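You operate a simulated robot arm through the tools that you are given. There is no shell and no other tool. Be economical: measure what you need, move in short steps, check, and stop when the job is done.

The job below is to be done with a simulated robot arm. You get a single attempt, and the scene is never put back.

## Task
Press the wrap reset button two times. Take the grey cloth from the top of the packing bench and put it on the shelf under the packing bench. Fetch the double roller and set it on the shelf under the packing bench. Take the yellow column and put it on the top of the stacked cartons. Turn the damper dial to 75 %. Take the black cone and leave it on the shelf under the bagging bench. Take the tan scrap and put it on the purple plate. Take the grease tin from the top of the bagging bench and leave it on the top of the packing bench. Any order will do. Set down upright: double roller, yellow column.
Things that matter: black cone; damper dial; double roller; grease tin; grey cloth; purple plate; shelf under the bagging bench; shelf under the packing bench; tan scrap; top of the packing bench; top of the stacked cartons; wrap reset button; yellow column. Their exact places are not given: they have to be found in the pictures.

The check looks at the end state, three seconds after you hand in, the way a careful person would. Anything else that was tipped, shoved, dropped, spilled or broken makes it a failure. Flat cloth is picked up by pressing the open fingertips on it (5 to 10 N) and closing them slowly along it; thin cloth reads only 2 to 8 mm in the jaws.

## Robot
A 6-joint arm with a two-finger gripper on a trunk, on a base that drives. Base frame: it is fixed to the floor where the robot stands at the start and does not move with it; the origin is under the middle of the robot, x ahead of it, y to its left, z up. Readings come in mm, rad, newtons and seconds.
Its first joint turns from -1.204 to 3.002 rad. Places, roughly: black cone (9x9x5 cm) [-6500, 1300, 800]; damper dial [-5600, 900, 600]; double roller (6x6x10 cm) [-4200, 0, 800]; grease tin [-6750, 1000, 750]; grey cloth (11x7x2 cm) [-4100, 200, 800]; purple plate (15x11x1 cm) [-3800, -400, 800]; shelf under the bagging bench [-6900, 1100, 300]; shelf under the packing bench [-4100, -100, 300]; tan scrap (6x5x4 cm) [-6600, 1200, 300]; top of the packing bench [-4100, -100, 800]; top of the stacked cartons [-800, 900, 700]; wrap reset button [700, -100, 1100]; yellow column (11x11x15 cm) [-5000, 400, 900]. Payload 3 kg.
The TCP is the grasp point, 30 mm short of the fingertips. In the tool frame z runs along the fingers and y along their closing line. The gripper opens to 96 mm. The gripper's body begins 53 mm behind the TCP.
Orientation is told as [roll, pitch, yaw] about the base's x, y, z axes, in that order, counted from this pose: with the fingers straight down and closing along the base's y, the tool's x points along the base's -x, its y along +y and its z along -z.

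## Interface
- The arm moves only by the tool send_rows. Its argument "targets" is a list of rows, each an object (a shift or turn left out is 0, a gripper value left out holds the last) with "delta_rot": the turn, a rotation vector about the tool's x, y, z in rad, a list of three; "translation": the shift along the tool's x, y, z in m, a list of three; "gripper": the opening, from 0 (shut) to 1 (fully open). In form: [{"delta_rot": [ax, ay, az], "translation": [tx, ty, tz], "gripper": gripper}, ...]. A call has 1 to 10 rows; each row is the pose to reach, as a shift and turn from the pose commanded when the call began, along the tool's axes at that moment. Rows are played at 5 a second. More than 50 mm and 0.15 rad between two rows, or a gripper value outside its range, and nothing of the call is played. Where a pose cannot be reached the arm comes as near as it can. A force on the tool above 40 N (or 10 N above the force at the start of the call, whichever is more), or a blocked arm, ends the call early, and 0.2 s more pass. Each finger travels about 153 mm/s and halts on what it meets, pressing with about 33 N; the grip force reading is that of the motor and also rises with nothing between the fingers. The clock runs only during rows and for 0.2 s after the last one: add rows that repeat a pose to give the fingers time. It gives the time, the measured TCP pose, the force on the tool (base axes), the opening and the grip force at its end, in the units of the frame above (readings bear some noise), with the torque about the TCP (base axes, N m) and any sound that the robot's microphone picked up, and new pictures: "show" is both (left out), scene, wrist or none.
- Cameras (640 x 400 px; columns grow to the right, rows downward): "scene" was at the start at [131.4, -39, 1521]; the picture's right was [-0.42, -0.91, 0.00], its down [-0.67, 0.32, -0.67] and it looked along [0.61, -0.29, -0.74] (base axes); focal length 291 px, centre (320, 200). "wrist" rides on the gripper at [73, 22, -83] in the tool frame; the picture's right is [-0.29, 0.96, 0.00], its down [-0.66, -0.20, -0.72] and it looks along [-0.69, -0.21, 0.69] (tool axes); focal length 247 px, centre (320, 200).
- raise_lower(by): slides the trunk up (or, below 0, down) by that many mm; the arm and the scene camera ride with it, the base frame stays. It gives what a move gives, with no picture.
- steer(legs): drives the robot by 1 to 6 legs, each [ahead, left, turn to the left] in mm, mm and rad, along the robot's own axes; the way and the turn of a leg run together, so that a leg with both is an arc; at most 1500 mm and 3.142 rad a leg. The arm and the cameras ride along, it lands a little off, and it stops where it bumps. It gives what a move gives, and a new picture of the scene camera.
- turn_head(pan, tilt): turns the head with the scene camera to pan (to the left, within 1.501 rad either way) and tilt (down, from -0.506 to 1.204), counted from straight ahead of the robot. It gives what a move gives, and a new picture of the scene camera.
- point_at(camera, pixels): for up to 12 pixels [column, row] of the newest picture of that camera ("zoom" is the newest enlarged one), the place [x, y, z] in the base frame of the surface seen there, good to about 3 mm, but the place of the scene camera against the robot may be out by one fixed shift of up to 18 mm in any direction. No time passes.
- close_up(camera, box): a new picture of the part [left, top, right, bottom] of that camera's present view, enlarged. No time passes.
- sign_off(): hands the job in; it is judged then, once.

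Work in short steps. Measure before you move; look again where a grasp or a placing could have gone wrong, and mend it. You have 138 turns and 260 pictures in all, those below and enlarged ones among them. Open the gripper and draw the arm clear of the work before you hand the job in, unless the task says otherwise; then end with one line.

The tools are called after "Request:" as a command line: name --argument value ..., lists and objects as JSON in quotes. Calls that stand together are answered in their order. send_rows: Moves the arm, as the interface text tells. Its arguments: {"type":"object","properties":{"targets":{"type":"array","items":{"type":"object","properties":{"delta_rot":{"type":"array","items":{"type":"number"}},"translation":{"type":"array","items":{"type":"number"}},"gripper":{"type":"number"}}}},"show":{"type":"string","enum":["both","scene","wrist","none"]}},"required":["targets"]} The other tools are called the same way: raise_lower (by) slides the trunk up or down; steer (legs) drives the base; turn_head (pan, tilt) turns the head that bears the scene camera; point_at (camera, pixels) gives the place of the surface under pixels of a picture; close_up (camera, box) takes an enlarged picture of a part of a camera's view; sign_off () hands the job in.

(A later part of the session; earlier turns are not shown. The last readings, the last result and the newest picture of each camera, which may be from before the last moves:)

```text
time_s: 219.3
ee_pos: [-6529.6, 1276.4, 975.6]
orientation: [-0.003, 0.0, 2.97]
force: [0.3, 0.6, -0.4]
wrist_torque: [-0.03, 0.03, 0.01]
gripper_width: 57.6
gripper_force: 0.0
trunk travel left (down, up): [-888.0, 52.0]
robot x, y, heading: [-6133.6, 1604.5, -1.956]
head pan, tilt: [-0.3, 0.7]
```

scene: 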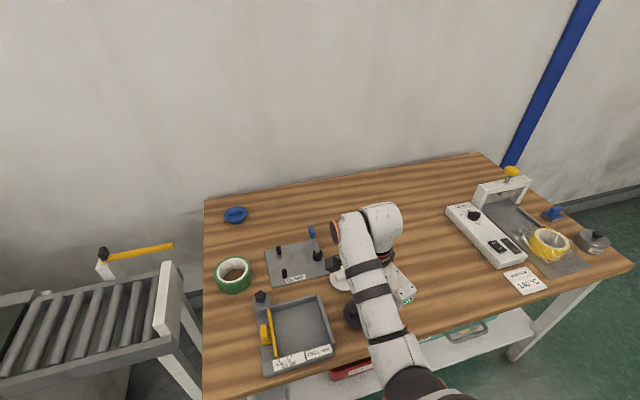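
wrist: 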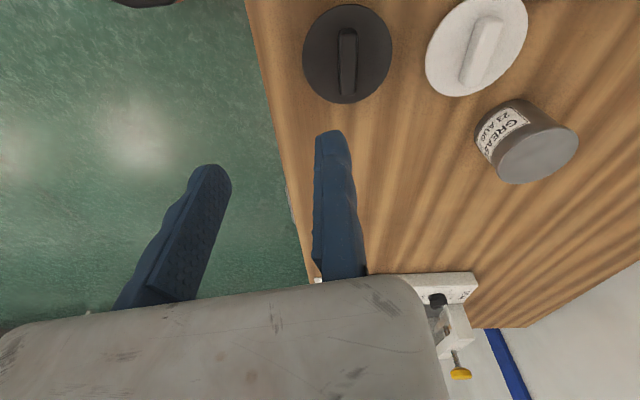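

The bar handle runs along tool x, so closing across it is right. I measure it.

Request:
point_at --camera "wrist" --pixels '[[347, 40], [347, 62], [347, 85], [340, 60], [356, 60], [325, 60], [375, 60], [347, 97], [505, 150], [540, 158], [502, 128]]'

Request:
close_up --camera "wrist" --box '[290, 0, 410, 120]'

```text
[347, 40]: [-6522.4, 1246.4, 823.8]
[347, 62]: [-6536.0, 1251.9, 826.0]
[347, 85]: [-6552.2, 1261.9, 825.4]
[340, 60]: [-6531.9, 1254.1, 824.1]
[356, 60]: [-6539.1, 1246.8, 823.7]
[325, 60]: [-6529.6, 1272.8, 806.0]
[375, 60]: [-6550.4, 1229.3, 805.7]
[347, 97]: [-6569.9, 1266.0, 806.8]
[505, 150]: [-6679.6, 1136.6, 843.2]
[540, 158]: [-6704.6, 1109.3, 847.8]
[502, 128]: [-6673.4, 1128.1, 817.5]
```

```text
3.33 times, centred on (350, 60) of wrist
```

zoom: 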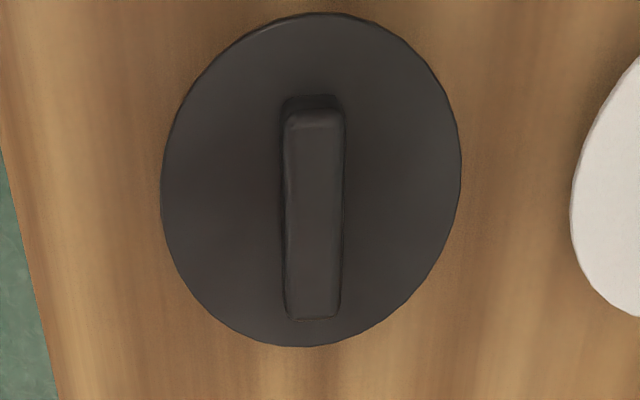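

Bar centre (-6537,1254), top 825, rim 806; its axis needs the tool turned +0.305. I align above it.

Request:
send_rows --targets '[{"delta_rot": [0, 0, 0.11], "translation": [-0.002, 0.011, 0.03]}, {"delta_rot": [0, 0, 0.21], "translation": [-0.004, 0.021, 0.06]}, {"delta_rot": [0, 0, 0.305], "translation": [-0.0062, 0.0315, 0.09]}, {"delta_rot": [0, 0, 0.305], "translation": [-0.0062, 0.0315, 0.1]}, {"delta_rot": [0, 0, 0.305], "translation": [-0.0062, 0.0315, 0.1]}]' --show "wrist"

```text
time_s: 220.5
ee_pos: [-6541.5, 1245.5, 872.7]
orientation: [-0.003, -0.002, 2.665]
force: [0.1, -0.2, 0.1]
wrist_torque: [0.0, -0.02, -0.01]
gripper_width: 57.5
gripper_force: 0.0
trunk travel left (down, up): [-888.0, 52.0]
robot x, y, heading: [-6135.4, 1611.0, -1.962]
head pan, tilt: [-0.3, 0.7]
```

wrist: 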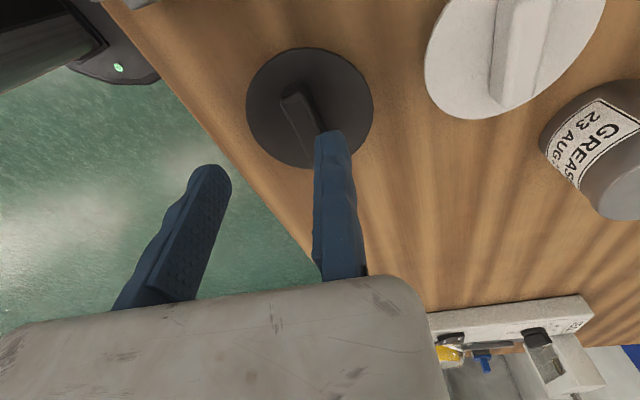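

I re-check the bar location relative to the fixed finger, before descending.

Request:
point_at --camera "wrist" --pixels '[[292, 100], [302, 118], [312, 132], [308, 100], [265, 100], [355, 85]]'

```text
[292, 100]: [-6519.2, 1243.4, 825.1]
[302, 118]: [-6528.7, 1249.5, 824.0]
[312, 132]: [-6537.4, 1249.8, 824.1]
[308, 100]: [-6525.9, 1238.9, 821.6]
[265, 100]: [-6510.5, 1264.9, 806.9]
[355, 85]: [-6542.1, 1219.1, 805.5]
```

Aligned with about 2 mm clearance; I add 2 mm, descend to 840 and close.

Request:
send_rows --targets '[{"translation": [0, 0.002, 0.015]}, {"translation": [0, 0.002, 0.027]}, {"translation": [0, 0.002, 0.032]}, {"translation": [0, 0.002, 0.032], "gripper": 0.4}, {"translation": [0, 0.002, 0.032], "gripper": 0.25}, {"translation": [0, 0.002, 0.032], "gripper": 0.15}, {"translation": [0, 0.002, 0.032], "gripper": 0.05}, {"translation": [0, 0.002, 0.032], "gripper": 0.0}, {"translation": [0, 0.002, 0.032], "gripper": 0.0}]' --show "wrist"

```text
time_s: 222.5
ee_pos: [-6541.7, 1243.3, 844.2]
orientation: [-0.005, 0.0, 2.667]
force: [0.4, 0.3, -0.7]
wrist_torque: [0.02, 0.01, 0.01]
gripper_width: 14.7
gripper_force: 33.3
trunk travel left (down, up): [-888.0, 52.0]
robot x, y, heading: [-6137.5, 1603.8, -1.959]
head pan, tilt: [-0.3, 0.7]
```

wrist: 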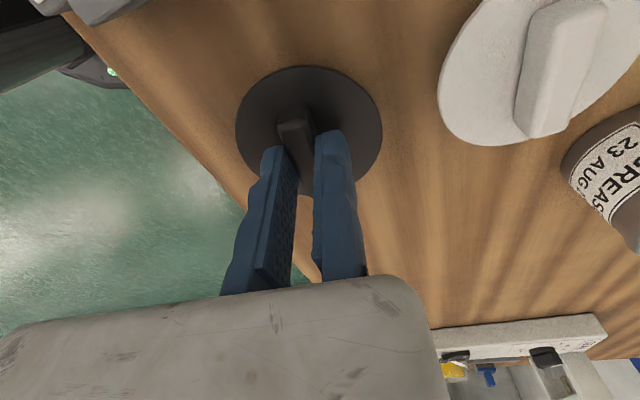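

Gripped (14.7 mm). I lift it, back away, and lower the trunk to view the shelf and find the scrap.

Request:
send_rows --targets '[{"translation": [0, 0, -0.02]}, {"translation": [0, 0, -0.05]}, {"translation": [0, 0, -0.05]}]' --show "none"

Request:
steer --legs '[[-400, 0, 0]]'

Request:
raise_lower --by -400

Request:
turn_head --pan -0.2 --tilt 0.6

```text
time_s: 223.3
ee_pos: [-6541.1, 1242.6, 894.3]
orientation: [-0.003, -0.001, 2.668]
force: [0.3, 0.3, -0.4]
wrist_torque: [-0.03, 0.02, -0.01]
gripper_width: 14.9
gripper_force: 33.3
trunk travel left (down, up): [-888.0, 52.0]
robot x, y, heading: [-6136.5, 1609.7, -1.957]
head pan, tilt: [-0.3, 0.7]
```

```text
time_s: 225.8
ee_pos: [-6388.1, 1615.0, 893.4]
orientation: [-0.003, -0.001, 2.669]
force: [0.1, -1.0, -0.2]
wrist_torque: [0.0, 0.0, 0.01]
gripper_width: 14.7
gripper_force: 32.9
trunk travel left (down, up): [-888.0, 52.0]
robot x, y, heading: [-5986.9, 1979.9, -1.949]
head pan, tilt: [-0.3, 0.7]
```

scene: 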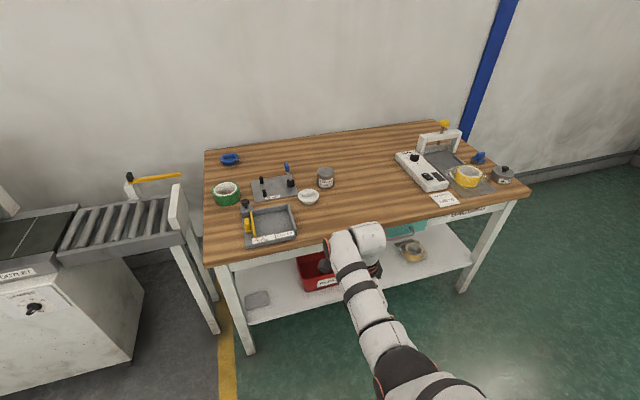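

```text
time_s: 229.6
ee_pos: [-6387.9, 1615.0, 494.8]
orientation: [-0.004, 0.0, 2.669]
force: [0.5, 0.0, -0.1]
wrist_torque: [-0.01, -0.01, -0.01]
gripper_width: 14.6
gripper_force: 33.3
trunk travel left (down, up): [-488.0, 452.0]
robot x, y, heading: [-5985.4, 1980.2, -1.951]
head pan, tilt: [-0.3, 0.7]
```

```text
time_s: 230.3
ee_pos: [-6388.3, 1614.9, 493.9]
orientation: [-0.004, 0.0, 2.668]
force: [0.5, 0.1, -1.6]
wrist_torque: [0.01, 0.01, 0.02]
gripper_width: 14.7
gripper_force: 32.5
trunk travel left (down, up): [-488.0, 452.0]
robot x, y, heading: [-5987.9, 1978.3, -1.951]
head pan, tilt: [-0.201, 0.6]
```

scene: 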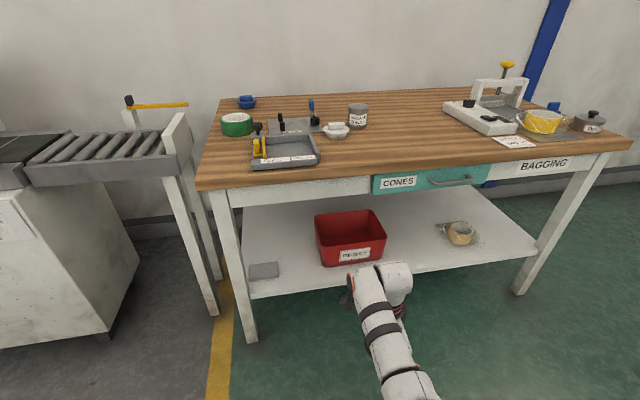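

I zoom on the red bin for the scrap and measure shelf spots.

Request:
close_up --camera "scene" --box '[290, 190, 410, 280]'

Request:
point_at --camera "scene" --pixels '[[405, 240], [420, 260], [412, 270], [320, 265], [384, 258], [315, 215], [380, 210], [290, 265], [290, 240], [245, 295], [460, 235], [537, 248]]'

```text
4.44 times, centred on (350, 235) of scene
```

zoom: 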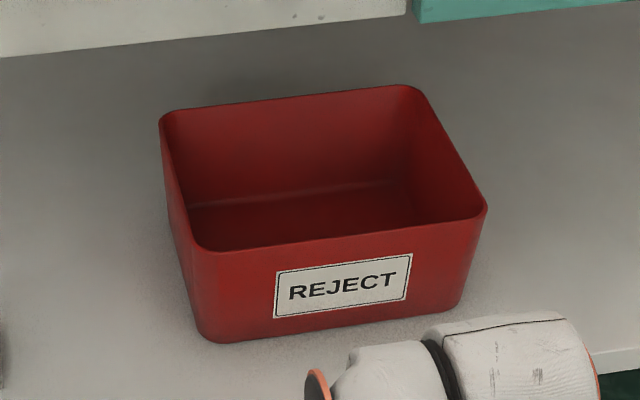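

```text
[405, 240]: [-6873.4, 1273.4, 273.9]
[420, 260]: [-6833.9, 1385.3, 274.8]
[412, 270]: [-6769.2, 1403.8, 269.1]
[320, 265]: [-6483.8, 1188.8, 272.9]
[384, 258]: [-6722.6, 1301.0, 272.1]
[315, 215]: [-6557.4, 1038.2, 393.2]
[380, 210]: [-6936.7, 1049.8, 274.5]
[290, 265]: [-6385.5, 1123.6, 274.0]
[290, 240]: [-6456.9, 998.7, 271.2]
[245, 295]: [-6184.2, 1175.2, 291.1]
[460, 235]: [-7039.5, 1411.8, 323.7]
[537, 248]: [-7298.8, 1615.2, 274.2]
```

The bin looks empty from here except for the hidden near part; the scrap must be inside near the front. I place the cone first, right of the bin at about (-6886,1350). I retract the arm 60 mm, lower, and drive over.

Request:
send_rows --targets '[{"translation": [0, -0.03, 0]}, {"translation": [0, -0.06, 0]}, {"translation": [0, -0.06, 0]}]' --show "none"

Request:
raise_lower --by -90

Request:
steer --legs '[[0, -364, 0], [485, 0, 0]]'

Request:
send_rows --targets '[{"translation": [0, 0, 0]}]' --show "wrist"

```text
time_s: 231.1
ee_pos: [-6360.7, 1668.8, 495.5]
orientation: [-0.004, -0.001, 2.669]
force: [0.2, -0.6, -1.7]
wrist_torque: [-0.01, -0.01, -0.04]
gripper_width: 14.9
gripper_force: 33.0
trunk travel left (down, up): [-488.0, 452.0]
robot x, y, heading: [-5983.0, 1980.5, -1.956]
head pan, tilt: [-0.201, 0.6]
```

```text
time_s: 232.3
ee_pos: [-6361.1, 1668.9, 405.6]
orientation: [-0.004, 0.0, 2.668]
force: [0.3, -0.1, 0.2]
wrist_torque: [-0.02, 0.0, 0.02]
gripper_width: 14.5
gripper_force: 33.3
trunk travel left (down, up): [-398.0, 542.0]
robot x, y, heading: [-5986.0, 1976.7, -1.951]
head pan, tilt: [-0.201, 0.6]
```

```text
time_s: 237.1
ee_pos: [-6878.6, 1347.2, 405.4]
orientation: [-0.003, 0.001, 2.673]
force: [0.6, -0.2, -0.8]
wrist_torque: [0.02, 0.0, -0.01]
gripper_width: 14.7
gripper_force: 33.1
trunk travel left (down, up): [-398.0, 542.0]
robot x, y, heading: [-6501.1, 1656.9, -1.956]
head pan, tilt: [-0.201, 0.6]
```

scene: 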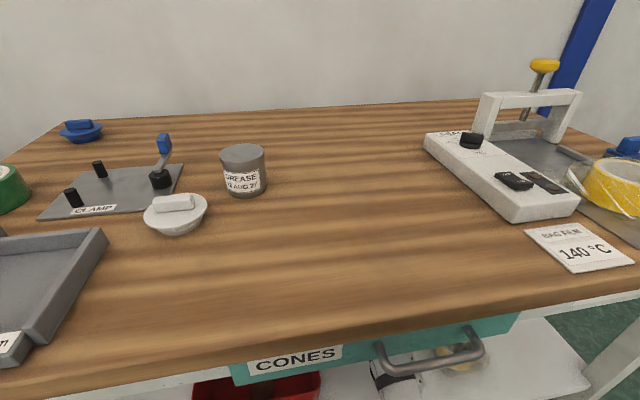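

```text
time_s: 237.5
ee_pos: [-6878.3, 1347.8, 404.6]
orientation: [-0.003, 0.002, 2.672]
force: [0.2, 1.1, -1.3]
wrist_torque: [0.01, -0.02, 0.01]
gripper_width: 14.8
gripper_force: 33.2
trunk travel left (down, up): [-398.0, 542.0]
robot x, y, heading: [-6506.8, 1664.1, -1.952]
head pan, tilt: [-0.201, 0.6]
```

wrist: 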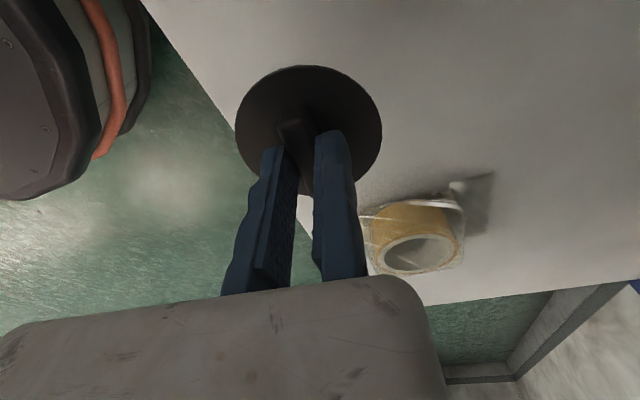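

Stable, no contact. I check margins to the bagged tape and the shelf edge.

Request:
point_at --camera "wrist" --pixels '[[365, 215], [385, 210], [240, 100], [215, 90], [300, 205], [420, 120], [375, 140], [245, 150]]'

```text
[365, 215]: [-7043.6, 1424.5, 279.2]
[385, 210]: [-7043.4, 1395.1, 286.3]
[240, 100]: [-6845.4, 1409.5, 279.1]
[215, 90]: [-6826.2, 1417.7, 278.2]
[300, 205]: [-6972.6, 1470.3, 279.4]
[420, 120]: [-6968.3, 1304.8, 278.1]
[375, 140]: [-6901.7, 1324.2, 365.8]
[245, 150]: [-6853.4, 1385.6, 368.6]
```

Margins fine. I move 15 mm deeper and lower onto the shelf.

Request:
send_rows --targets '[{"translation": [0, 0.015, 0.02]}, {"translation": [0, 0.015, 0.042]}, {"translation": [0, 0.015, 0.052]}, {"translation": [0, 0.015, 0.057]}, {"translation": [0, 0.015, 0.061]}]' --show "none"

```text
time_s: 238.7
ee_pos: [-6885.6, 1333.2, 344.9]
orientation: [-0.002, 0.0, 2.673]
force: [-0.2, 1.0, -0.1]
wrist_torque: [-0.02, 0.0, 0.03]
gripper_width: 14.8
gripper_force: 32.5
trunk travel left (down, up): [-398.0, 542.0]
robot x, y, heading: [-6503.3, 1658.2, -1.954]
head pan, tilt: [-0.201, 0.6]
```

No contact yet, so I step down finely.

Request:
send_rows --targets '[{"translation": [0, 0, 0.002]}, {"translation": [0, 0, 0.004]}, {"translation": [0, 0, 0.006]}]' --show "wrist"

```text
time_s: 239.5
ee_pos: [-6885.5, 1332.9, 341.8]
orientation: [0.003, -0.001, 2.672]
force: [-0.1, -0.4, 25.2]
wrist_torque: [0.23, 0.0, -0.01]
gripper_width: 15.0
gripper_force: 33.6
trunk travel left (down, up): [-398.0, 542.0]
robot x, y, heading: [-6503.2, 1658.7, -1.951]
head pan, tilt: [-0.201, 0.6]
```

wrist: 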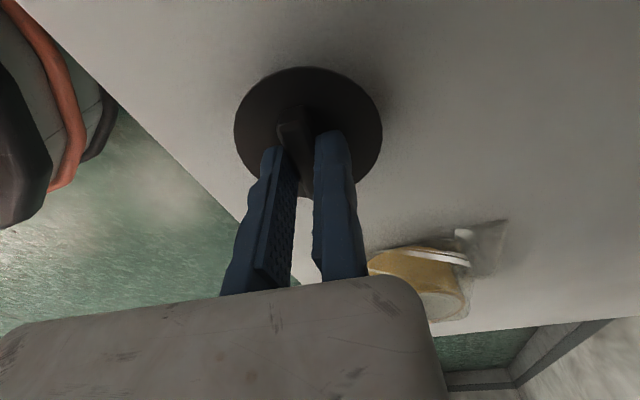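

Contact (25 N). I ease 3 mm, release and rise.

Request:
send_rows --targets '[{"translation": [0, 0, -0.003]}, {"translation": [0, 0, -0.003], "gripper": 0.25}, {"translation": [0, 0.004, -0.003], "gripper": 0.4}, {"translation": [0, 0.004, -0.02], "gripper": 0.6}, {"translation": [0, 0.004, -0.05]}, {"translation": [0, 0.004, -0.08]}, {"translation": [0, 0.004, -0.08]}]' --show "wrist"

```text
time_s: 241.1
ee_pos: [-6886.5, 1328.3, 418.7]
orientation: [-0.005, -0.001, 2.672]
force: [-0.4, 0.3, -0.3]
wrist_torque: [0.01, 0.02, 0.01]
gripper_width: 57.6
gripper_force: 0.0
trunk travel left (down, up): [-398.0, 542.0]
robot x, y, heading: [-6503.7, 1659.3, -1.954]
head pan, tilt: [-0.201, 0.6]
```

wrist: 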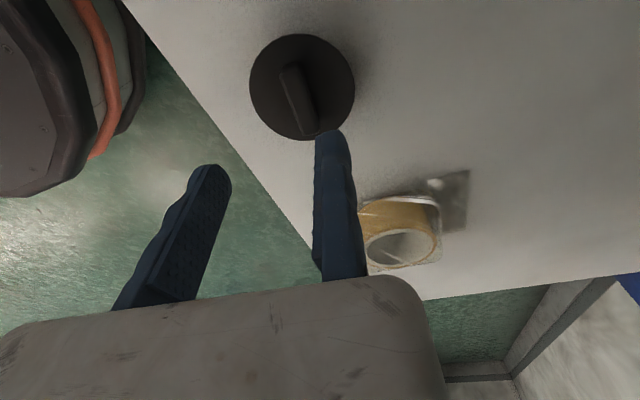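

Cone sits well. Next, the scrap: I back out, raise a bit, slide left to the bin and look in with the wrist camera.

Request:
steer --legs '[[-300, 0, 0], [0, 330, 0]]'

Request:
raise_lower --by 50

Request:
turn_head --pan -0.4 --tilt 0.8

```text
time_s: 244.9
ee_pos: [-6471.3, 1484.2, 418.3]
orientation: [-0.004, 0.0, 2.674]
force: [0.0, -0.3, -0.9]
wrist_torque: [0.01, -0.01, 0.03]
gripper_width: 57.3
gripper_force: 0.1
trunk travel left (down, up): [-398.0, 542.0]
robot x, y, heading: [-6092.4, 1817.0, -1.946]
head pan, tilt: [-0.201, 0.6]
```

scene: 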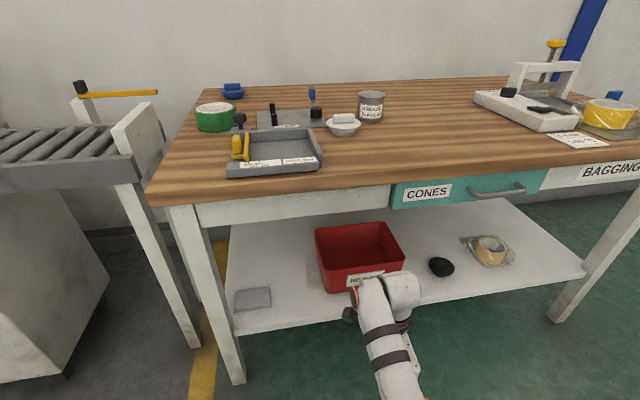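

```text
time_s: 245.9
ee_pos: [-6470.7, 1485.4, 468.3]
orientation: [-0.004, -0.001, 2.674]
force: [0.3, -0.3, -0.5]
wrist_torque: [-0.01, 0.02, -0.03]
gripper_width: 57.8
gripper_force: 0.0
trunk travel left (down, up): [-448.0, 492.0]
robot x, y, heading: [-6091.2, 1818.5, -1.944]
head pan, tilt: [-0.201, 0.6]
```

```text
time_s: 246.6
ee_pos: [-6471.8, 1484.8, 466.7]
orientation: [-0.002, 0.0, 2.673]
force: [0.1, 0.6, 0.9]
wrist_torque: [0.01, 0.02, -0.01]
gripper_width: 57.6
gripper_force: 0.0
trunk travel left (down, up): [-448.0, 492.0]
robot x, y, heading: [-6088.8, 1817.5, -1.949]
head pan, tilt: [-0.4, 0.799]
```

scene: 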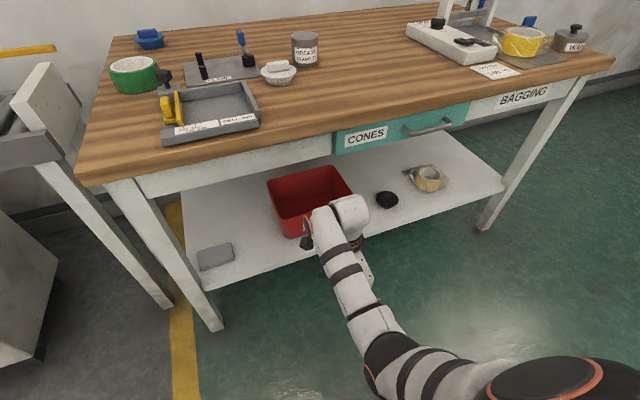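

I measure the apron's lower edge and the bin's rim before reaching in.

Request:
point_at --camera "scene" --pixels '[[250, 168], [250, 175], [335, 152], [340, 150], [283, 216], [345, 180], [270, 180], [320, 168], [310, 200], [340, 235], [322, 222]]'

Request:
close_up --camera "scene" --box '[250, 150, 370, 250]'

```text
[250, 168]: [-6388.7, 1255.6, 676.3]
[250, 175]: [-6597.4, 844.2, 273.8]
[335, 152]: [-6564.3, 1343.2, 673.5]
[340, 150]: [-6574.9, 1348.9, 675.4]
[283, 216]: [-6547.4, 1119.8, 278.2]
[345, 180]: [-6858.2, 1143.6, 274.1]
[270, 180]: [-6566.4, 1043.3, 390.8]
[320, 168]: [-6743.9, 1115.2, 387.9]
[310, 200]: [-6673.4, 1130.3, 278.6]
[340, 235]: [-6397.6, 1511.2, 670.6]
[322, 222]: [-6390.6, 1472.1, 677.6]
```

```text
4.00 times, centred on (310, 200) of scene
```

zoom: 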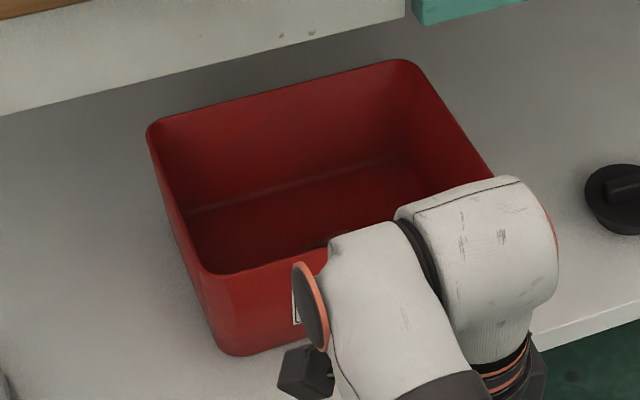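

Apron bottom ≈670 and wrist top is TCP+210, so TCP must stay ≤440 while tips clear the rim (≈395). I lower 30 mm and reach in.

Request:
raise_lower --by -30

Request:
steer --legs '[[0, -20, 0], [270, 0, 0]]'

Request:
send_rows --targets '[{"translation": [0, 0, 0]}]' --show "wrist"

```text
time_s: 247.3
ee_pos: [-6470.8, 1484.9, 437.5]
orientation: [-0.005, 0.001, 2.673]
force: [-0.6, 0.0, 0.1]
wrist_torque: [-0.01, -0.03, 0.01]
gripper_width: 57.6
gripper_force: 0.1
trunk travel left (down, up): [-418.0, 522.0]
robot x, y, heading: [-6092.6, 1817.7, -1.95]
head pan, tilt: [-0.4, 0.799]
```

```text
time_s: 249.6
ee_pos: [-6588.4, 1243.8, 438.9]
orientation: [-0.004, -0.001, 2.676]
force: [0.6, 0.3, -0.7]
wrist_torque: [0.02, 0.0, -0.02]
gripper_width: 57.4
gripper_force: 0.0
trunk travel left (down, up): [-418.0, 522.0]
robot x, y, heading: [-6206.1, 1580.0, -1.947]
head pan, tilt: [-0.4, 0.799]
```

scene: 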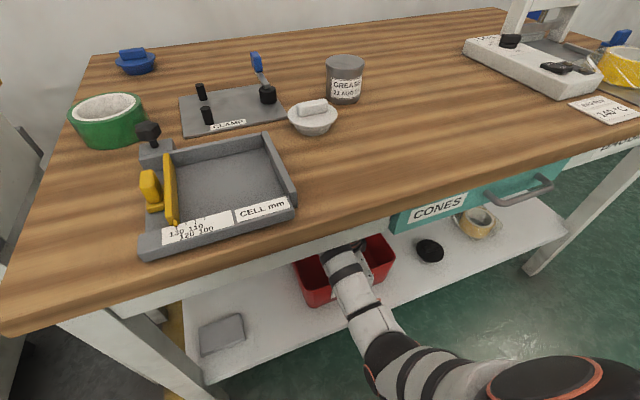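

```text
time_s: 250.0
ee_pos: [-6588.6, 1243.7, 437.7]
orientation: [-0.003, 0.001, 2.675]
force: [-0.1, 0.8, 0.4]
wrist_torque: [0.02, -0.01, 0.0]
gripper_width: 57.6
gripper_force: 0.0
trunk travel left (down, up): [-418.0, 522.0]
robot x, y, heading: [-6207.6, 1575.8, -1.948]
head pan, tilt: [-0.4, 0.799]
```

wrist: 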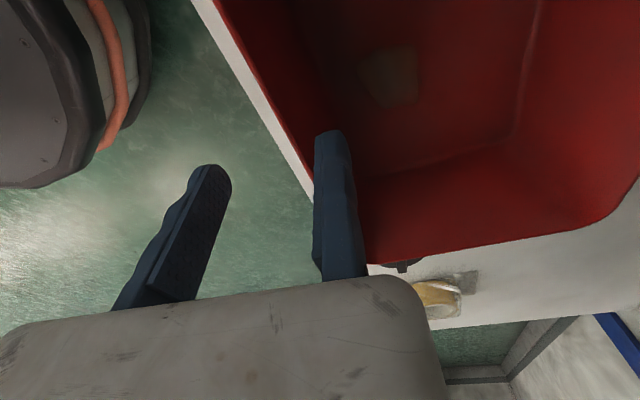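

The scrap is there: a dim tan block at (390,75) inside the bin. I measure it and the bin's walls.

Request:
point_at --camera "wrist" --pixels '[[390, 75], [365, 62], [412, 50], [418, 95], [380, 105], [300, 150], [340, 230], [375, 245], [450, 110], [520, 130], [250, 60], [600, 215]]'

Request:
close_up --camera "wrist" --box '[330, 20, 450, 130]'

```text
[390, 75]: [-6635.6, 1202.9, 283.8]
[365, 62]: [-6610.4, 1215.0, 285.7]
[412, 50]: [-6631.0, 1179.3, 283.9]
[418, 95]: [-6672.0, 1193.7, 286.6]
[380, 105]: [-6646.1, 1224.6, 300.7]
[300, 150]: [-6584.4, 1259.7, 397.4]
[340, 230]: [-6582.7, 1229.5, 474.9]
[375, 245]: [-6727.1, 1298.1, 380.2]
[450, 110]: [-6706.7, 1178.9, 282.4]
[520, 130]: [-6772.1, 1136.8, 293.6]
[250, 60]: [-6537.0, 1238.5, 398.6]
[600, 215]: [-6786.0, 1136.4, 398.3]
```

```text
3.64 times, centred on (390, 75) of wrist
```

zoom: 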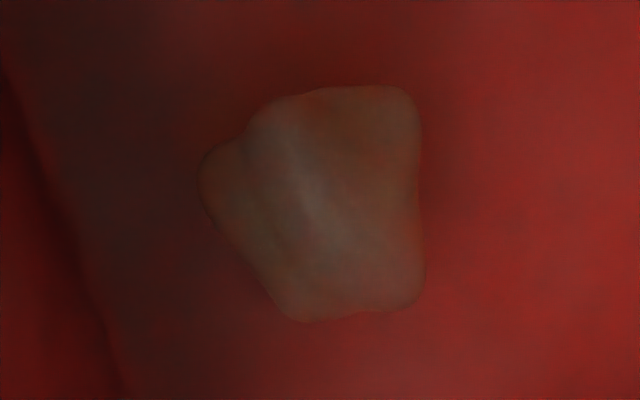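

Depth there reads floor level; I sample more of the scrap to learn its height.

Request:
point_at --camera "zoom" --pixels '[[215, 180], [260, 140], [310, 180], [320, 100], [400, 100], [410, 200], [415, 290], [300, 310], [270, 270], [340, 250], [480, 200], [200, 300]]'

```text
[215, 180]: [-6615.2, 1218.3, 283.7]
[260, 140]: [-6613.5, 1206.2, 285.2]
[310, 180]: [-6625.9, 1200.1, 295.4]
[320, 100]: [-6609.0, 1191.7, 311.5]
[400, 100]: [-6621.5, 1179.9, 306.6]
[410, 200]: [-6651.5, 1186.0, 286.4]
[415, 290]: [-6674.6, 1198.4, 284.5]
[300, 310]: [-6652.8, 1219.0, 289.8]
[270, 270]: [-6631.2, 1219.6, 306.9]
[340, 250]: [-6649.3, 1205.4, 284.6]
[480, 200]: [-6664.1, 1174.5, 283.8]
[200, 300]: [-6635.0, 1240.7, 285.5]
```

The scrap is about 6 cm across at roughly (-6624,1199), only 45 mm from the bin's front wall. Closing along the bin's length gives more room, so I try turning the tool +1.57 rad here above the rim.

Request:
send_rows --targets '[{"delta_rot": [0, 0, 0.145]}, {"delta_rot": [0, 0, 0.29]}, {"delta_rot": [0, 0, 0.435]}, {"delta_rot": [0, 0, 0.58]}, {"delta_rot": [0, 0, 0.725]}, {"delta_rot": [0, 0, 0.87]}, {"delta_rot": [0, 0, 1.015]}, {"delta_rot": [0, 0, 1.16]}, {"delta_rot": [0, 0, 1.305]}, {"delta_rot": [0, 0, 1.45]}]' --show "wrist"

```text
time_s: 252.2
ee_pos: [-6589.6, 1243.9, 437.8]
orientation: [-0.002, -0.005, 1.319]
force: [0.3, -0.8, 0.9]
wrist_torque: [-0.01, 0.0, -0.01]
gripper_width: 57.9
gripper_force: 0.0
out of reach, approached as far as the arm can: row 10
trunk travel left (down, up): [-418.0, 522.0]
robot x, y, heading: [-6205.8, 1576.9, -1.944]
head pan, tilt: [-0.4, 0.799]
```

wrist: 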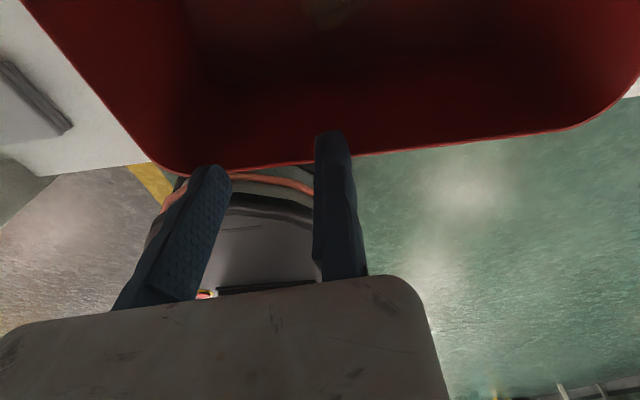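

J6 stops at 1.355 rad, which is nearly enough (closing line now along the bin's length). I open fully and move above the scrap.

Request:
send_rows --targets '[{"translation": [0.026, 0.028, 0], "gripper": 1}, {"translation": [0.0526, 0.056, 0]}, {"translation": [0.0526, 0.056, 0.0]}]' --show "wrist"

```text
time_s: 253.0
ee_pos: [-6656.2, 1208.2, 438.2]
orientation: [-0.002, -0.003, 1.32]
force: [-0.3, -0.5, -0.3]
wrist_torque: [0.0, -0.01, 0.01]
gripper_width: 96.1
gripper_force: 0.0
trunk travel left (down, up): [-418.0, 522.0]
robot x, y, heading: [-6205.3, 1580.1, -1.947]
head pan, tilt: [-0.4, 0.799]
```

wrist: 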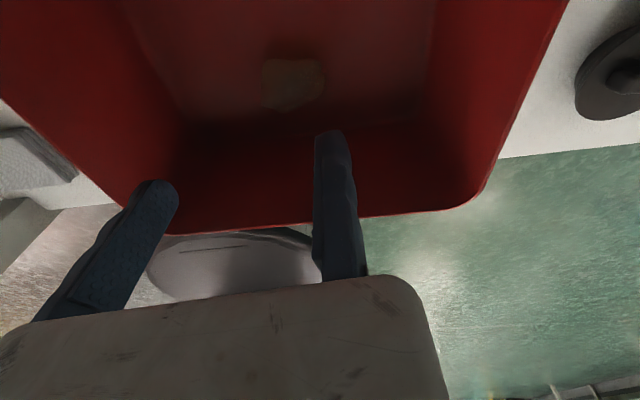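

Request:
close_up --camera "wrist" --box '[235, 30, 355, 130]'

Request:
point_at --camera "wrist" --pixels '[[265, 65], [265, 95], [280, 105], [320, 95], [322, 70], [295, 62], [293, 85], [300, 75], [280, 80], [300, 130], [310, 95], [275, 65]]'

```text
4.00 times, centred on (295, 80) of wrist
```

zoom: 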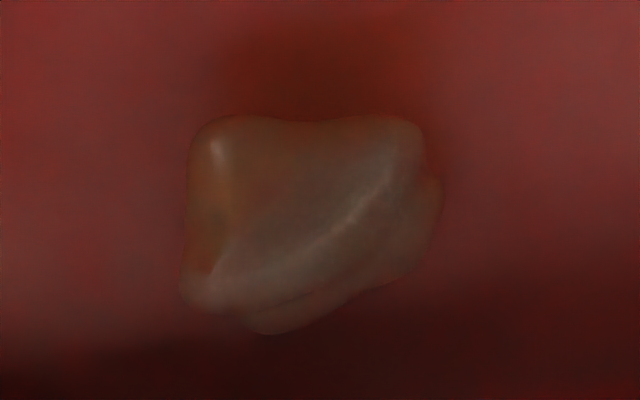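

```text
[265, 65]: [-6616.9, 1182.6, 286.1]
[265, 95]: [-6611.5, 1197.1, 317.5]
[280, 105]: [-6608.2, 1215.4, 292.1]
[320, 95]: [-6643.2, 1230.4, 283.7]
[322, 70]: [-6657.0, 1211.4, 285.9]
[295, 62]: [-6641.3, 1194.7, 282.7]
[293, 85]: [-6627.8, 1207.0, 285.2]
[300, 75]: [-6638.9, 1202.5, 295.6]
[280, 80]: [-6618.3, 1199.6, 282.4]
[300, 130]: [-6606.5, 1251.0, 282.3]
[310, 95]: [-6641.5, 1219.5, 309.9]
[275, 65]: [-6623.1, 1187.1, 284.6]
```

Triangulating both views puts the scrap's centre at (-6631,1202,302), about 50 mm wide along the closing line, top ≈320. I add 5 mm clearance and lower with the trunk.

Request:
send_rows --targets '[{"translation": [0, 0.005, 0]}, {"translation": [0, 0.005, 0]}]' --show "none"

Request:
raise_lower --by -112

Request:
send_rows --targets '[{"translation": [0, 0, 0]}]' --show "wrist"

```text
time_s: 253.6
ee_pos: [-6660.6, 1208.6, 437.8]
orientation: [-0.002, -0.004, 1.319]
force: [0.9, 1.0, 0.2]
wrist_torque: [0.0, -0.02, -0.01]
gripper_width: 95.9
gripper_force: 0.1
trunk travel left (down, up): [-418.0, 522.0]
robot x, y, heading: [-6206.5, 1578.4, -1.946]
head pan, tilt: [-0.4, 0.799]
```

```text
time_s: 255.1
ee_pos: [-6660.8, 1209.7, 326.0]
orientation: [0.0, -0.004, 1.322]
force: [-0.2, -0.1, 0.3]
wrist_torque: [0.02, -0.04, -0.03]
gripper_width: 95.9
gripper_force: 0.1
trunk travel left (down, up): [-306.0, 634.0]
robot x, y, heading: [-6208.7, 1576.0, -1.948]
head pan, tilt: [-0.4, 0.799]
```

```text
time_s: 255.4
ee_pos: [-6661.5, 1209.6, 325.2]
orientation: [-0.003, -0.004, 1.321]
force: [0.2, 0.4, -0.2]
wrist_torque: [-0.01, 0.02, 0.03]
gripper_width: 96.0
gripper_force: 0.0
trunk travel left (down, up): [-306.0, 634.0]
robot x, y, heading: [-6209.5, 1577.9, -1.946]
head pan, tilt: [-0.4, 0.799]
```

wrist: 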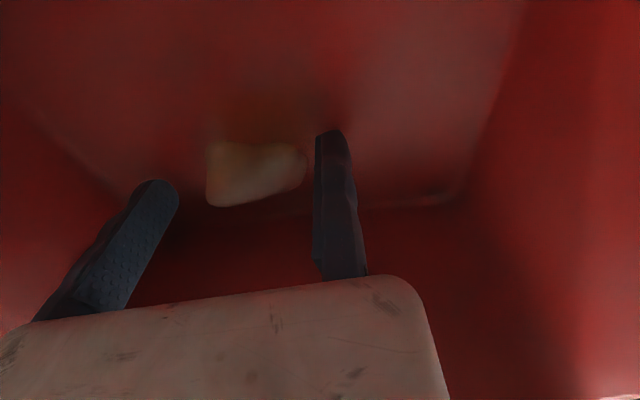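

The scrap lies between the fingers. I go 4 mm lower and close.

Request:
raise_lower --by -5

Request:
send_rows --targets '[{"gripper": 0.8}, {"gripper": 0.65}, {"gripper": 0.55}, {"gripper": 0.45}, {"gripper": 0.35}, {"gripper": 0.25}, {"gripper": 0.15}, {"gripper": 0.05}, {"gripper": 0.0}, {"gripper": 0.0}]' --show "wrist"

```text
time_s: 256.0
ee_pos: [-6660.0, 1210.0, 320.5]
orientation: [-0.002, -0.004, 1.32]
force: [-0.3, -0.3, 0.5]
wrist_torque: [-0.02, 0.02, 0.0]
gripper_width: 96.2
gripper_force: 0.1
trunk travel left (down, up): [-301.0, 639.0]
robot x, y, heading: [-6208.2, 1576.7, -1.948]
head pan, tilt: [-0.4, 0.799]
```

```text
time_s: 258.2
ee_pos: [-6660.8, 1209.4, 321.5]
orientation: [-0.003, -0.004, 1.32]
force: [-0.1, 0.3, 0.7]
wrist_torque: [0.02, 0.0, 0.04]
gripper_width: 55.5
gripper_force: 32.8
trunk travel left (down, up): [-301.0, 639.0]
robot x, y, heading: [-6209.0, 1575.6, -1.951]
head pan, tilt: [-0.4, 0.799]
```

wrist: 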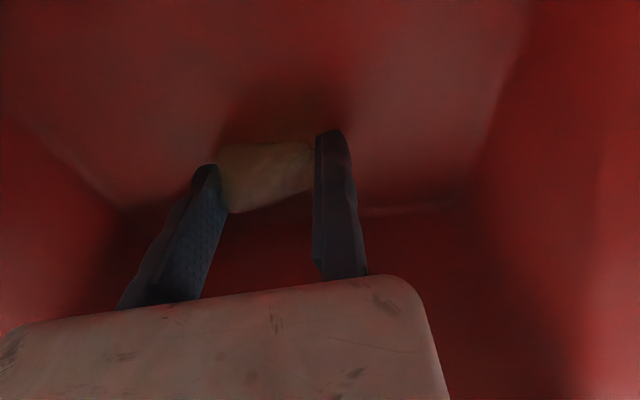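

Gripped at 55.5 mm. I lift 127 mm so its bottom clears the rim while the wrist stays under the apron, and check.

Request:
raise_lower --by 127

Request:
send_rows --targets '[{"translation": [0, 0, 0]}]' --show "wrist"

```text
time_s: 259.8
ee_pos: [-6658.8, 1212.6, 439.6]
orientation: [-0.007, -0.017, 1.322]
force: [0.5, -0.5, 0.3]
wrist_torque: [-0.02, -0.01, 0.0]
gripper_width: 55.7
gripper_force: 33.3
trunk travel left (down, up): [-428.0, 512.0]
robot x, y, heading: [-6210.2, 1575.3, -1.946]
head pan, tilt: [-0.4, 0.799]
```

```text
time_s: 260.1
ee_pos: [-6658.9, 1211.4, 439.3]
orientation: [-0.006, -0.02, 1.323]
force: [-0.3, -0.2, -0.8]
wrist_torque: [-0.03, -0.01, 0.02]
gripper_width: 55.6
gripper_force: 33.5
trunk travel left (down, up): [-428.0, 512.0]
robot x, y, heading: [-6206.5, 1576.9, -1.95]
head pan, tilt: [-0.4, 0.799]
```

wrist: 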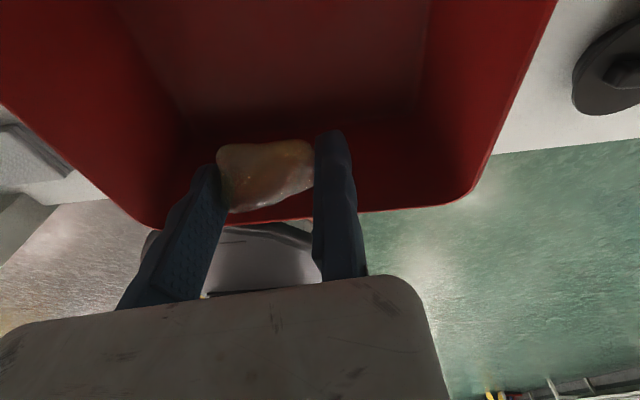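

The forearm is brushing the apron (hand lags 8 mm). I lower the trunk 10 mm to free it, then retract and raise with the arm, which lowers the elbow.

Request:
raise_lower --by -10

Request:
send_rows --targets '[{"delta_rot": [0, -0.01, 0], "translation": [-0.01, 0, -0.006]}, {"delta_rot": [0, -0.015, 0], "translation": [-0.02, 0, -0.014]}, {"delta_rot": [0, -0.015, 0], "translation": [-0.03, 0, -0.022]}, {"delta_rot": [0, -0.015, 0], "translation": [-0.03, 0, -0.022]}]' --show "wrist"

```text
time_s: 260.7
ee_pos: [-6663.4, 1207.7, 441.3]
orientation: [0.0, 0.001, 1.32]
force: [-0.1, -0.2, -0.4]
wrist_torque: [0.0, 0.01, -0.03]
gripper_width: 55.5
gripper_force: 33.2
trunk travel left (down, up): [-418.0, 522.0]
robot x, y, heading: [-6207.1, 1577.1, -1.948]
head pan, tilt: [-0.4, 0.799]
```

```text
time_s: 261.7
ee_pos: [-6650.6, 1237.3, 449.0]
orientation: [-0.01, -0.042, 1.323]
force: [-0.3, 0.4, -0.5]
wrist_torque: [0.02, -0.02, -0.01]
gripper_width: 55.6
gripper_force: 33.4
trunk travel left (down, up): [-418.0, 522.0]
robot x, y, heading: [-6205.9, 1574.9, -1.949]
head pan, tilt: [-0.4, 0.799]
```

wrist: 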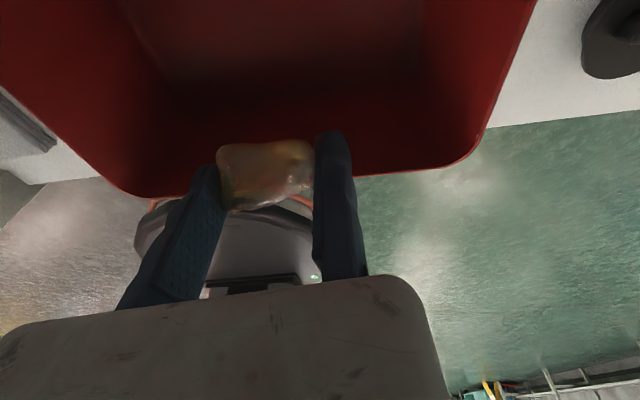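

Height 449 now, so the scrap's bottom (≈412) clears the rim (398). I ease the trunk 4 mm and drive straight back.

Request:
raise_lower --by -4

Request:
steer --legs '[[-400, 0, 0]]'

Request:
turn_head --pan -0.3 --tilt 0.7

```text
time_s: 262.3
ee_pos: [-6652.8, 1237.3, 449.9]
orientation: [-0.004, -0.035, 1.324]
force: [-0.3, 1.1, -0.8]
wrist_torque: [-0.02, 0.0, -0.04]
gripper_width: 55.7
gripper_force: 32.9
trunk travel left (down, up): [-414.0, 526.0]
robot x, y, heading: [-6206.1, 1579.6, -1.945]
head pan, tilt: [-0.4, 0.799]
```

```text
time_s: 264.7
ee_pos: [-6513.2, 1584.8, 449.2]
orientation: [-0.015, -0.035, 1.334]
force: [0.1, -0.2, 0.3]
wrist_torque: [-0.02, 0.01, -0.03]
gripper_width: 55.6
gripper_force: 33.2
trunk travel left (down, up): [-414.0, 526.0]
robot x, y, heading: [-6070.6, 1933.3, -1.94]
head pan, tilt: [-0.4, 0.799]
stopped in leg 1: the robot was blocked; the commanded pose is now the measured one
```

scene: 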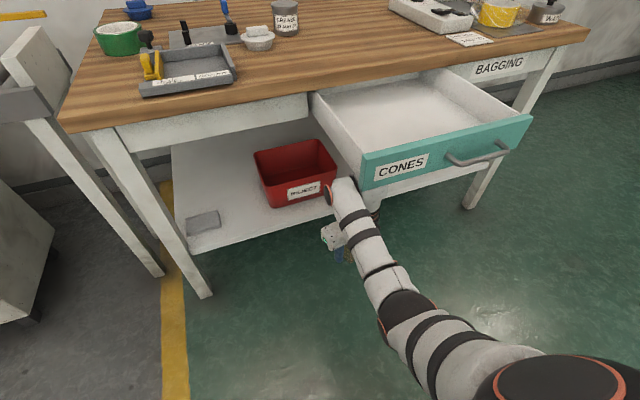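

```text
time_s: 265.4
ee_pos: [-6513.6, 1583.2, 449.3]
orientation: [-0.014, -0.033, 1.334]
force: [0.0, -0.1, 0.0]
wrist_torque: [0.0, -0.04, 0.0]
gripper_width: 55.6
gripper_force: 32.7
trunk travel left (down, up): [-414.0, 526.0]
robot x, y, heading: [-6066.3, 1931.4, -1.94]
head pan, tilt: [-0.3, 0.7]
```

scene: 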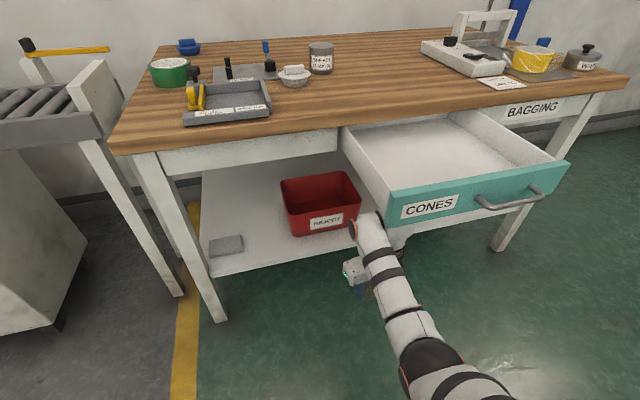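

My wrist caught the drawer's front lip and pulled the CONES drawer open. I drop the trunk 70 mm to unhook, then back away; I'll push the drawer shut when I come back for the tin with empty fingers.

Request:
raise_lower --by -70

Request:
steer --legs '[[-300, 0, 0]]'

Request:
send_rows --targets '[{"translation": [0, 0, 0]}]' --show "wrist"

```text
time_s: 266.5
ee_pos: [-6510.8, 1587.5, 389.1]
orientation: [-0.006, -0.018, 1.333]
force: [0.0, -0.2, 0.5]
wrist_torque: [-0.03, -0.02, -0.01]
gripper_width: 55.6
gripper_force: 33.4
trunk travel left (down, up): [-344.0, 596.0]
robot x, y, heading: [-6069.8, 1933.6, -1.936]
head pan, tilt: [-0.3, 0.7]
```

```text
time_s: 268.5
ee_pos: [-6405.9, 1869.6, 388.3]
orientation: [-0.006, -0.016, 1.328]
force: [0.4, -0.5, -0.1]
wrist_torque: [0.0, 0.0, -0.03]
gripper_width: 56.0
gripper_force: 33.1
trunk travel left (down, up): [-344.0, 596.0]
robot x, y, heading: [-5957.9, 2214.8, -1.944]
head pan, tilt: [-0.3, 0.7]
```

scene: 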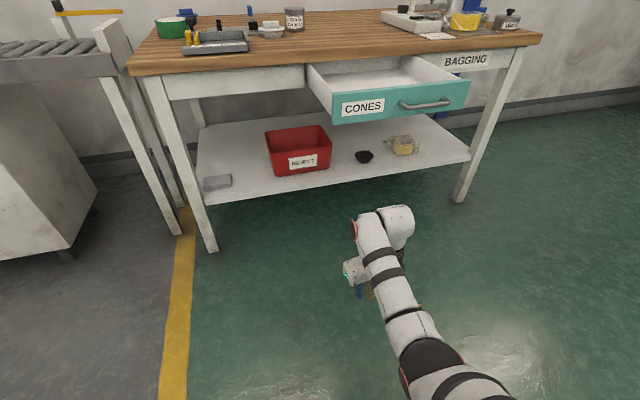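

```text
time_s: 268.9
ee_pos: [-6404.2, 1870.7, 388.6]
orientation: [-0.005, -0.017, 1.327]
force: [-0.3, -0.7, -0.3]
wrist_torque: [-0.02, 0.02, 0.02]
gripper_width: 55.7
gripper_force: 33.5
trunk travel left (down, up): [-344.0, 596.0]
robot x, y, heading: [-5958.9, 2213.7, -1.939]
head pan, tilt: [-0.3, 0.7]
```

wrist: 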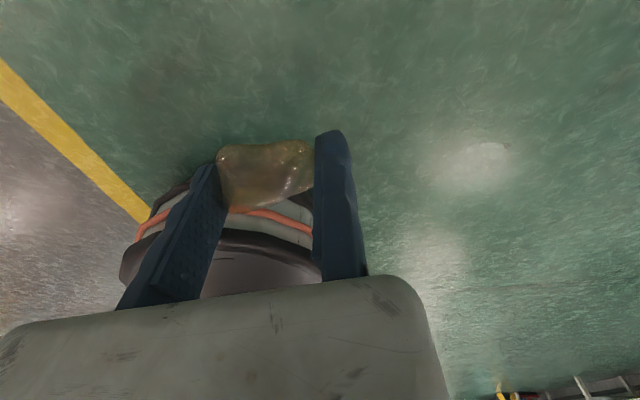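

Free, with the scrap still held and everything else in place. The plate is deep at the packing bench's rear-left, so I must approach from the bench's left end. I raise the trunk fully and drive there.

Request:
raise_lower --by 400

Request:
steer --legs '[[0, 0, 1.55], [1500, 0, 0], [1500, 0, 0], [430, -300, 0]]'

Request:
raise_lower --by 190

Request:
turn_head --pan -1.2 --tilt 0.6

```text
time_s: 272.7
ee_pos: [-6403.4, 1870.6, 788.3]
orientation: [-0.004, -0.018, 1.329]
force: [0.1, -0.5, 0.3]
wrist_torque: [0.02, 0.01, -0.01]
gripper_width: 55.6
gripper_force: 33.0
trunk travel left (down, up): [-744.0, 196.0]
robot x, y, heading: [-5962.4, 2213.1, -1.943]
head pan, tilt: [-0.3, 0.7]
```

```text
time_s: 293.4
ee_pos: [-2656.7, 121.2, 788.5]
orientation: [-0.007, -0.017, 2.861]
force: [0.4, -0.9, -0.1]
wrist_torque: [-0.02, 0.02, -0.02]
gripper_width: 55.9
gripper_force: 33.2
trunk travel left (down, up): [-744.0, 196.0]
robot x, y, heading: [-2985.2, 575.7, -0.409]
head pan, tilt: [-0.3, 0.7]
```

scene: 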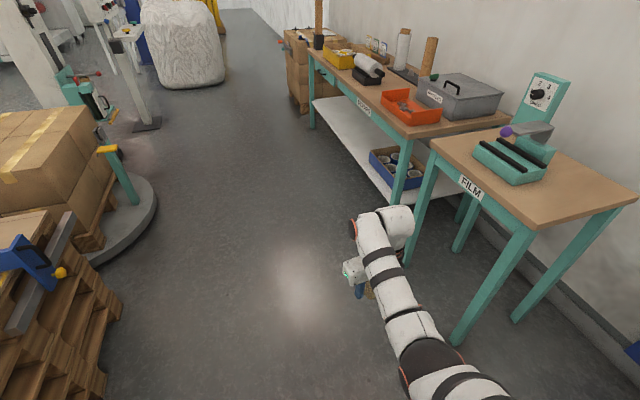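

```text
time_s: 295.5
ee_pos: [-2656.6, 120.7, 978.6]
orientation: [-0.006, -0.02, 2.862]
force: [0.3, -0.2, -0.9]
wrist_torque: [-0.03, 0.01, 0.02]
gripper_width: 55.9
gripper_force: 32.9
trunk travel left (down, up): [-934.0, 6.0]
robot x, y, heading: [-2984.3, 574.8, -0.401]
head pan, tilt: [-0.3, 0.7]
```

```text
time_s: 296.7
ee_pos: [-2657.4, 120.8, 978.8]
orientation: [-0.005, -0.018, 2.863]
force: [-0.3, 0.1, -0.2]
wrist_torque: [0.0, -0.01, 0.01]
gripper_width: 55.7
gripper_force: 33.1
trunk travel left (down, up): [-934.0, 6.0]
robot x, y, heading: [-2983.0, 579.9, -0.406]
head pan, tilt: [-1.201, 0.6]
```

scene: 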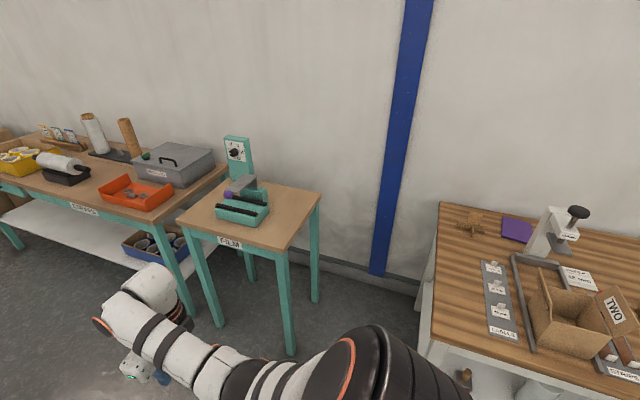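

I measure the plate, stand, cross, carton flaps, pipe and legs around the left end.

Request:
point_at --camera "scene" --pixels '[[518, 230], [503, 222], [532, 240], [530, 255], [578, 212], [470, 215], [440, 205], [378, 272], [292, 352], [315, 302], [610, 300], [540, 295]]'

Request:
close_up --camera "scene" --box '[430, 180, 640, 330]'

```text
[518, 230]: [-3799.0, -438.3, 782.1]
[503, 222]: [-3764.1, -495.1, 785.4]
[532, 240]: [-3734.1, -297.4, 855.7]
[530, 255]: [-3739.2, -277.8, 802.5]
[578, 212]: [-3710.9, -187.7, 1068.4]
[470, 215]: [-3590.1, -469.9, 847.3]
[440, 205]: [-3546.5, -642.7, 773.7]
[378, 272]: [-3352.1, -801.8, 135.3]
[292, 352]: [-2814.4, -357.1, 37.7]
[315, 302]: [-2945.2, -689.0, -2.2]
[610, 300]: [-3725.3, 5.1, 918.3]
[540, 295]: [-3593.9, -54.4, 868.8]
```

```text
2.67 times, centred on (535, 255) of scene
```

zoom: 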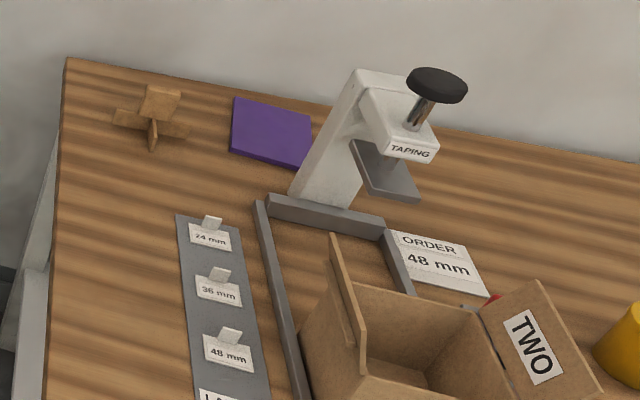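

The stand's knob (z 1068 at (-3711,-188)) must be avoided. I draw the hand in by about 115 mm first, so it passes well clear, then enter the gap beside the bench.

Request:
send_rows --targets '[{"translation": [-0.023, -0.018, 0.013]}, {"translation": [-0.046, -0.036, 0.025]}, {"translation": [-0.069, -0.054, 0.038]}, {"translation": [-0.0915, -0.0726, 0.05]}, {"translation": [-0.0915, -0.0726, 0.05]}]' --show "none"

```text
time_s: 297.9
ee_pos: [-2725.9, 217.5, 931.8]
orientation: [-0.005, -0.017, 2.869]
force: [0.5, 0.2, -0.3]
wrist_torque: [0.02, -0.02, -0.02]
gripper_width: 55.7
gripper_force: 32.9
trunk travel left (down, up): [-934.0, 6.0]
robot x, y, heading: [-2984.2, 578.5, -0.413]
head pan, tilt: [-1.201, 0.6]
```

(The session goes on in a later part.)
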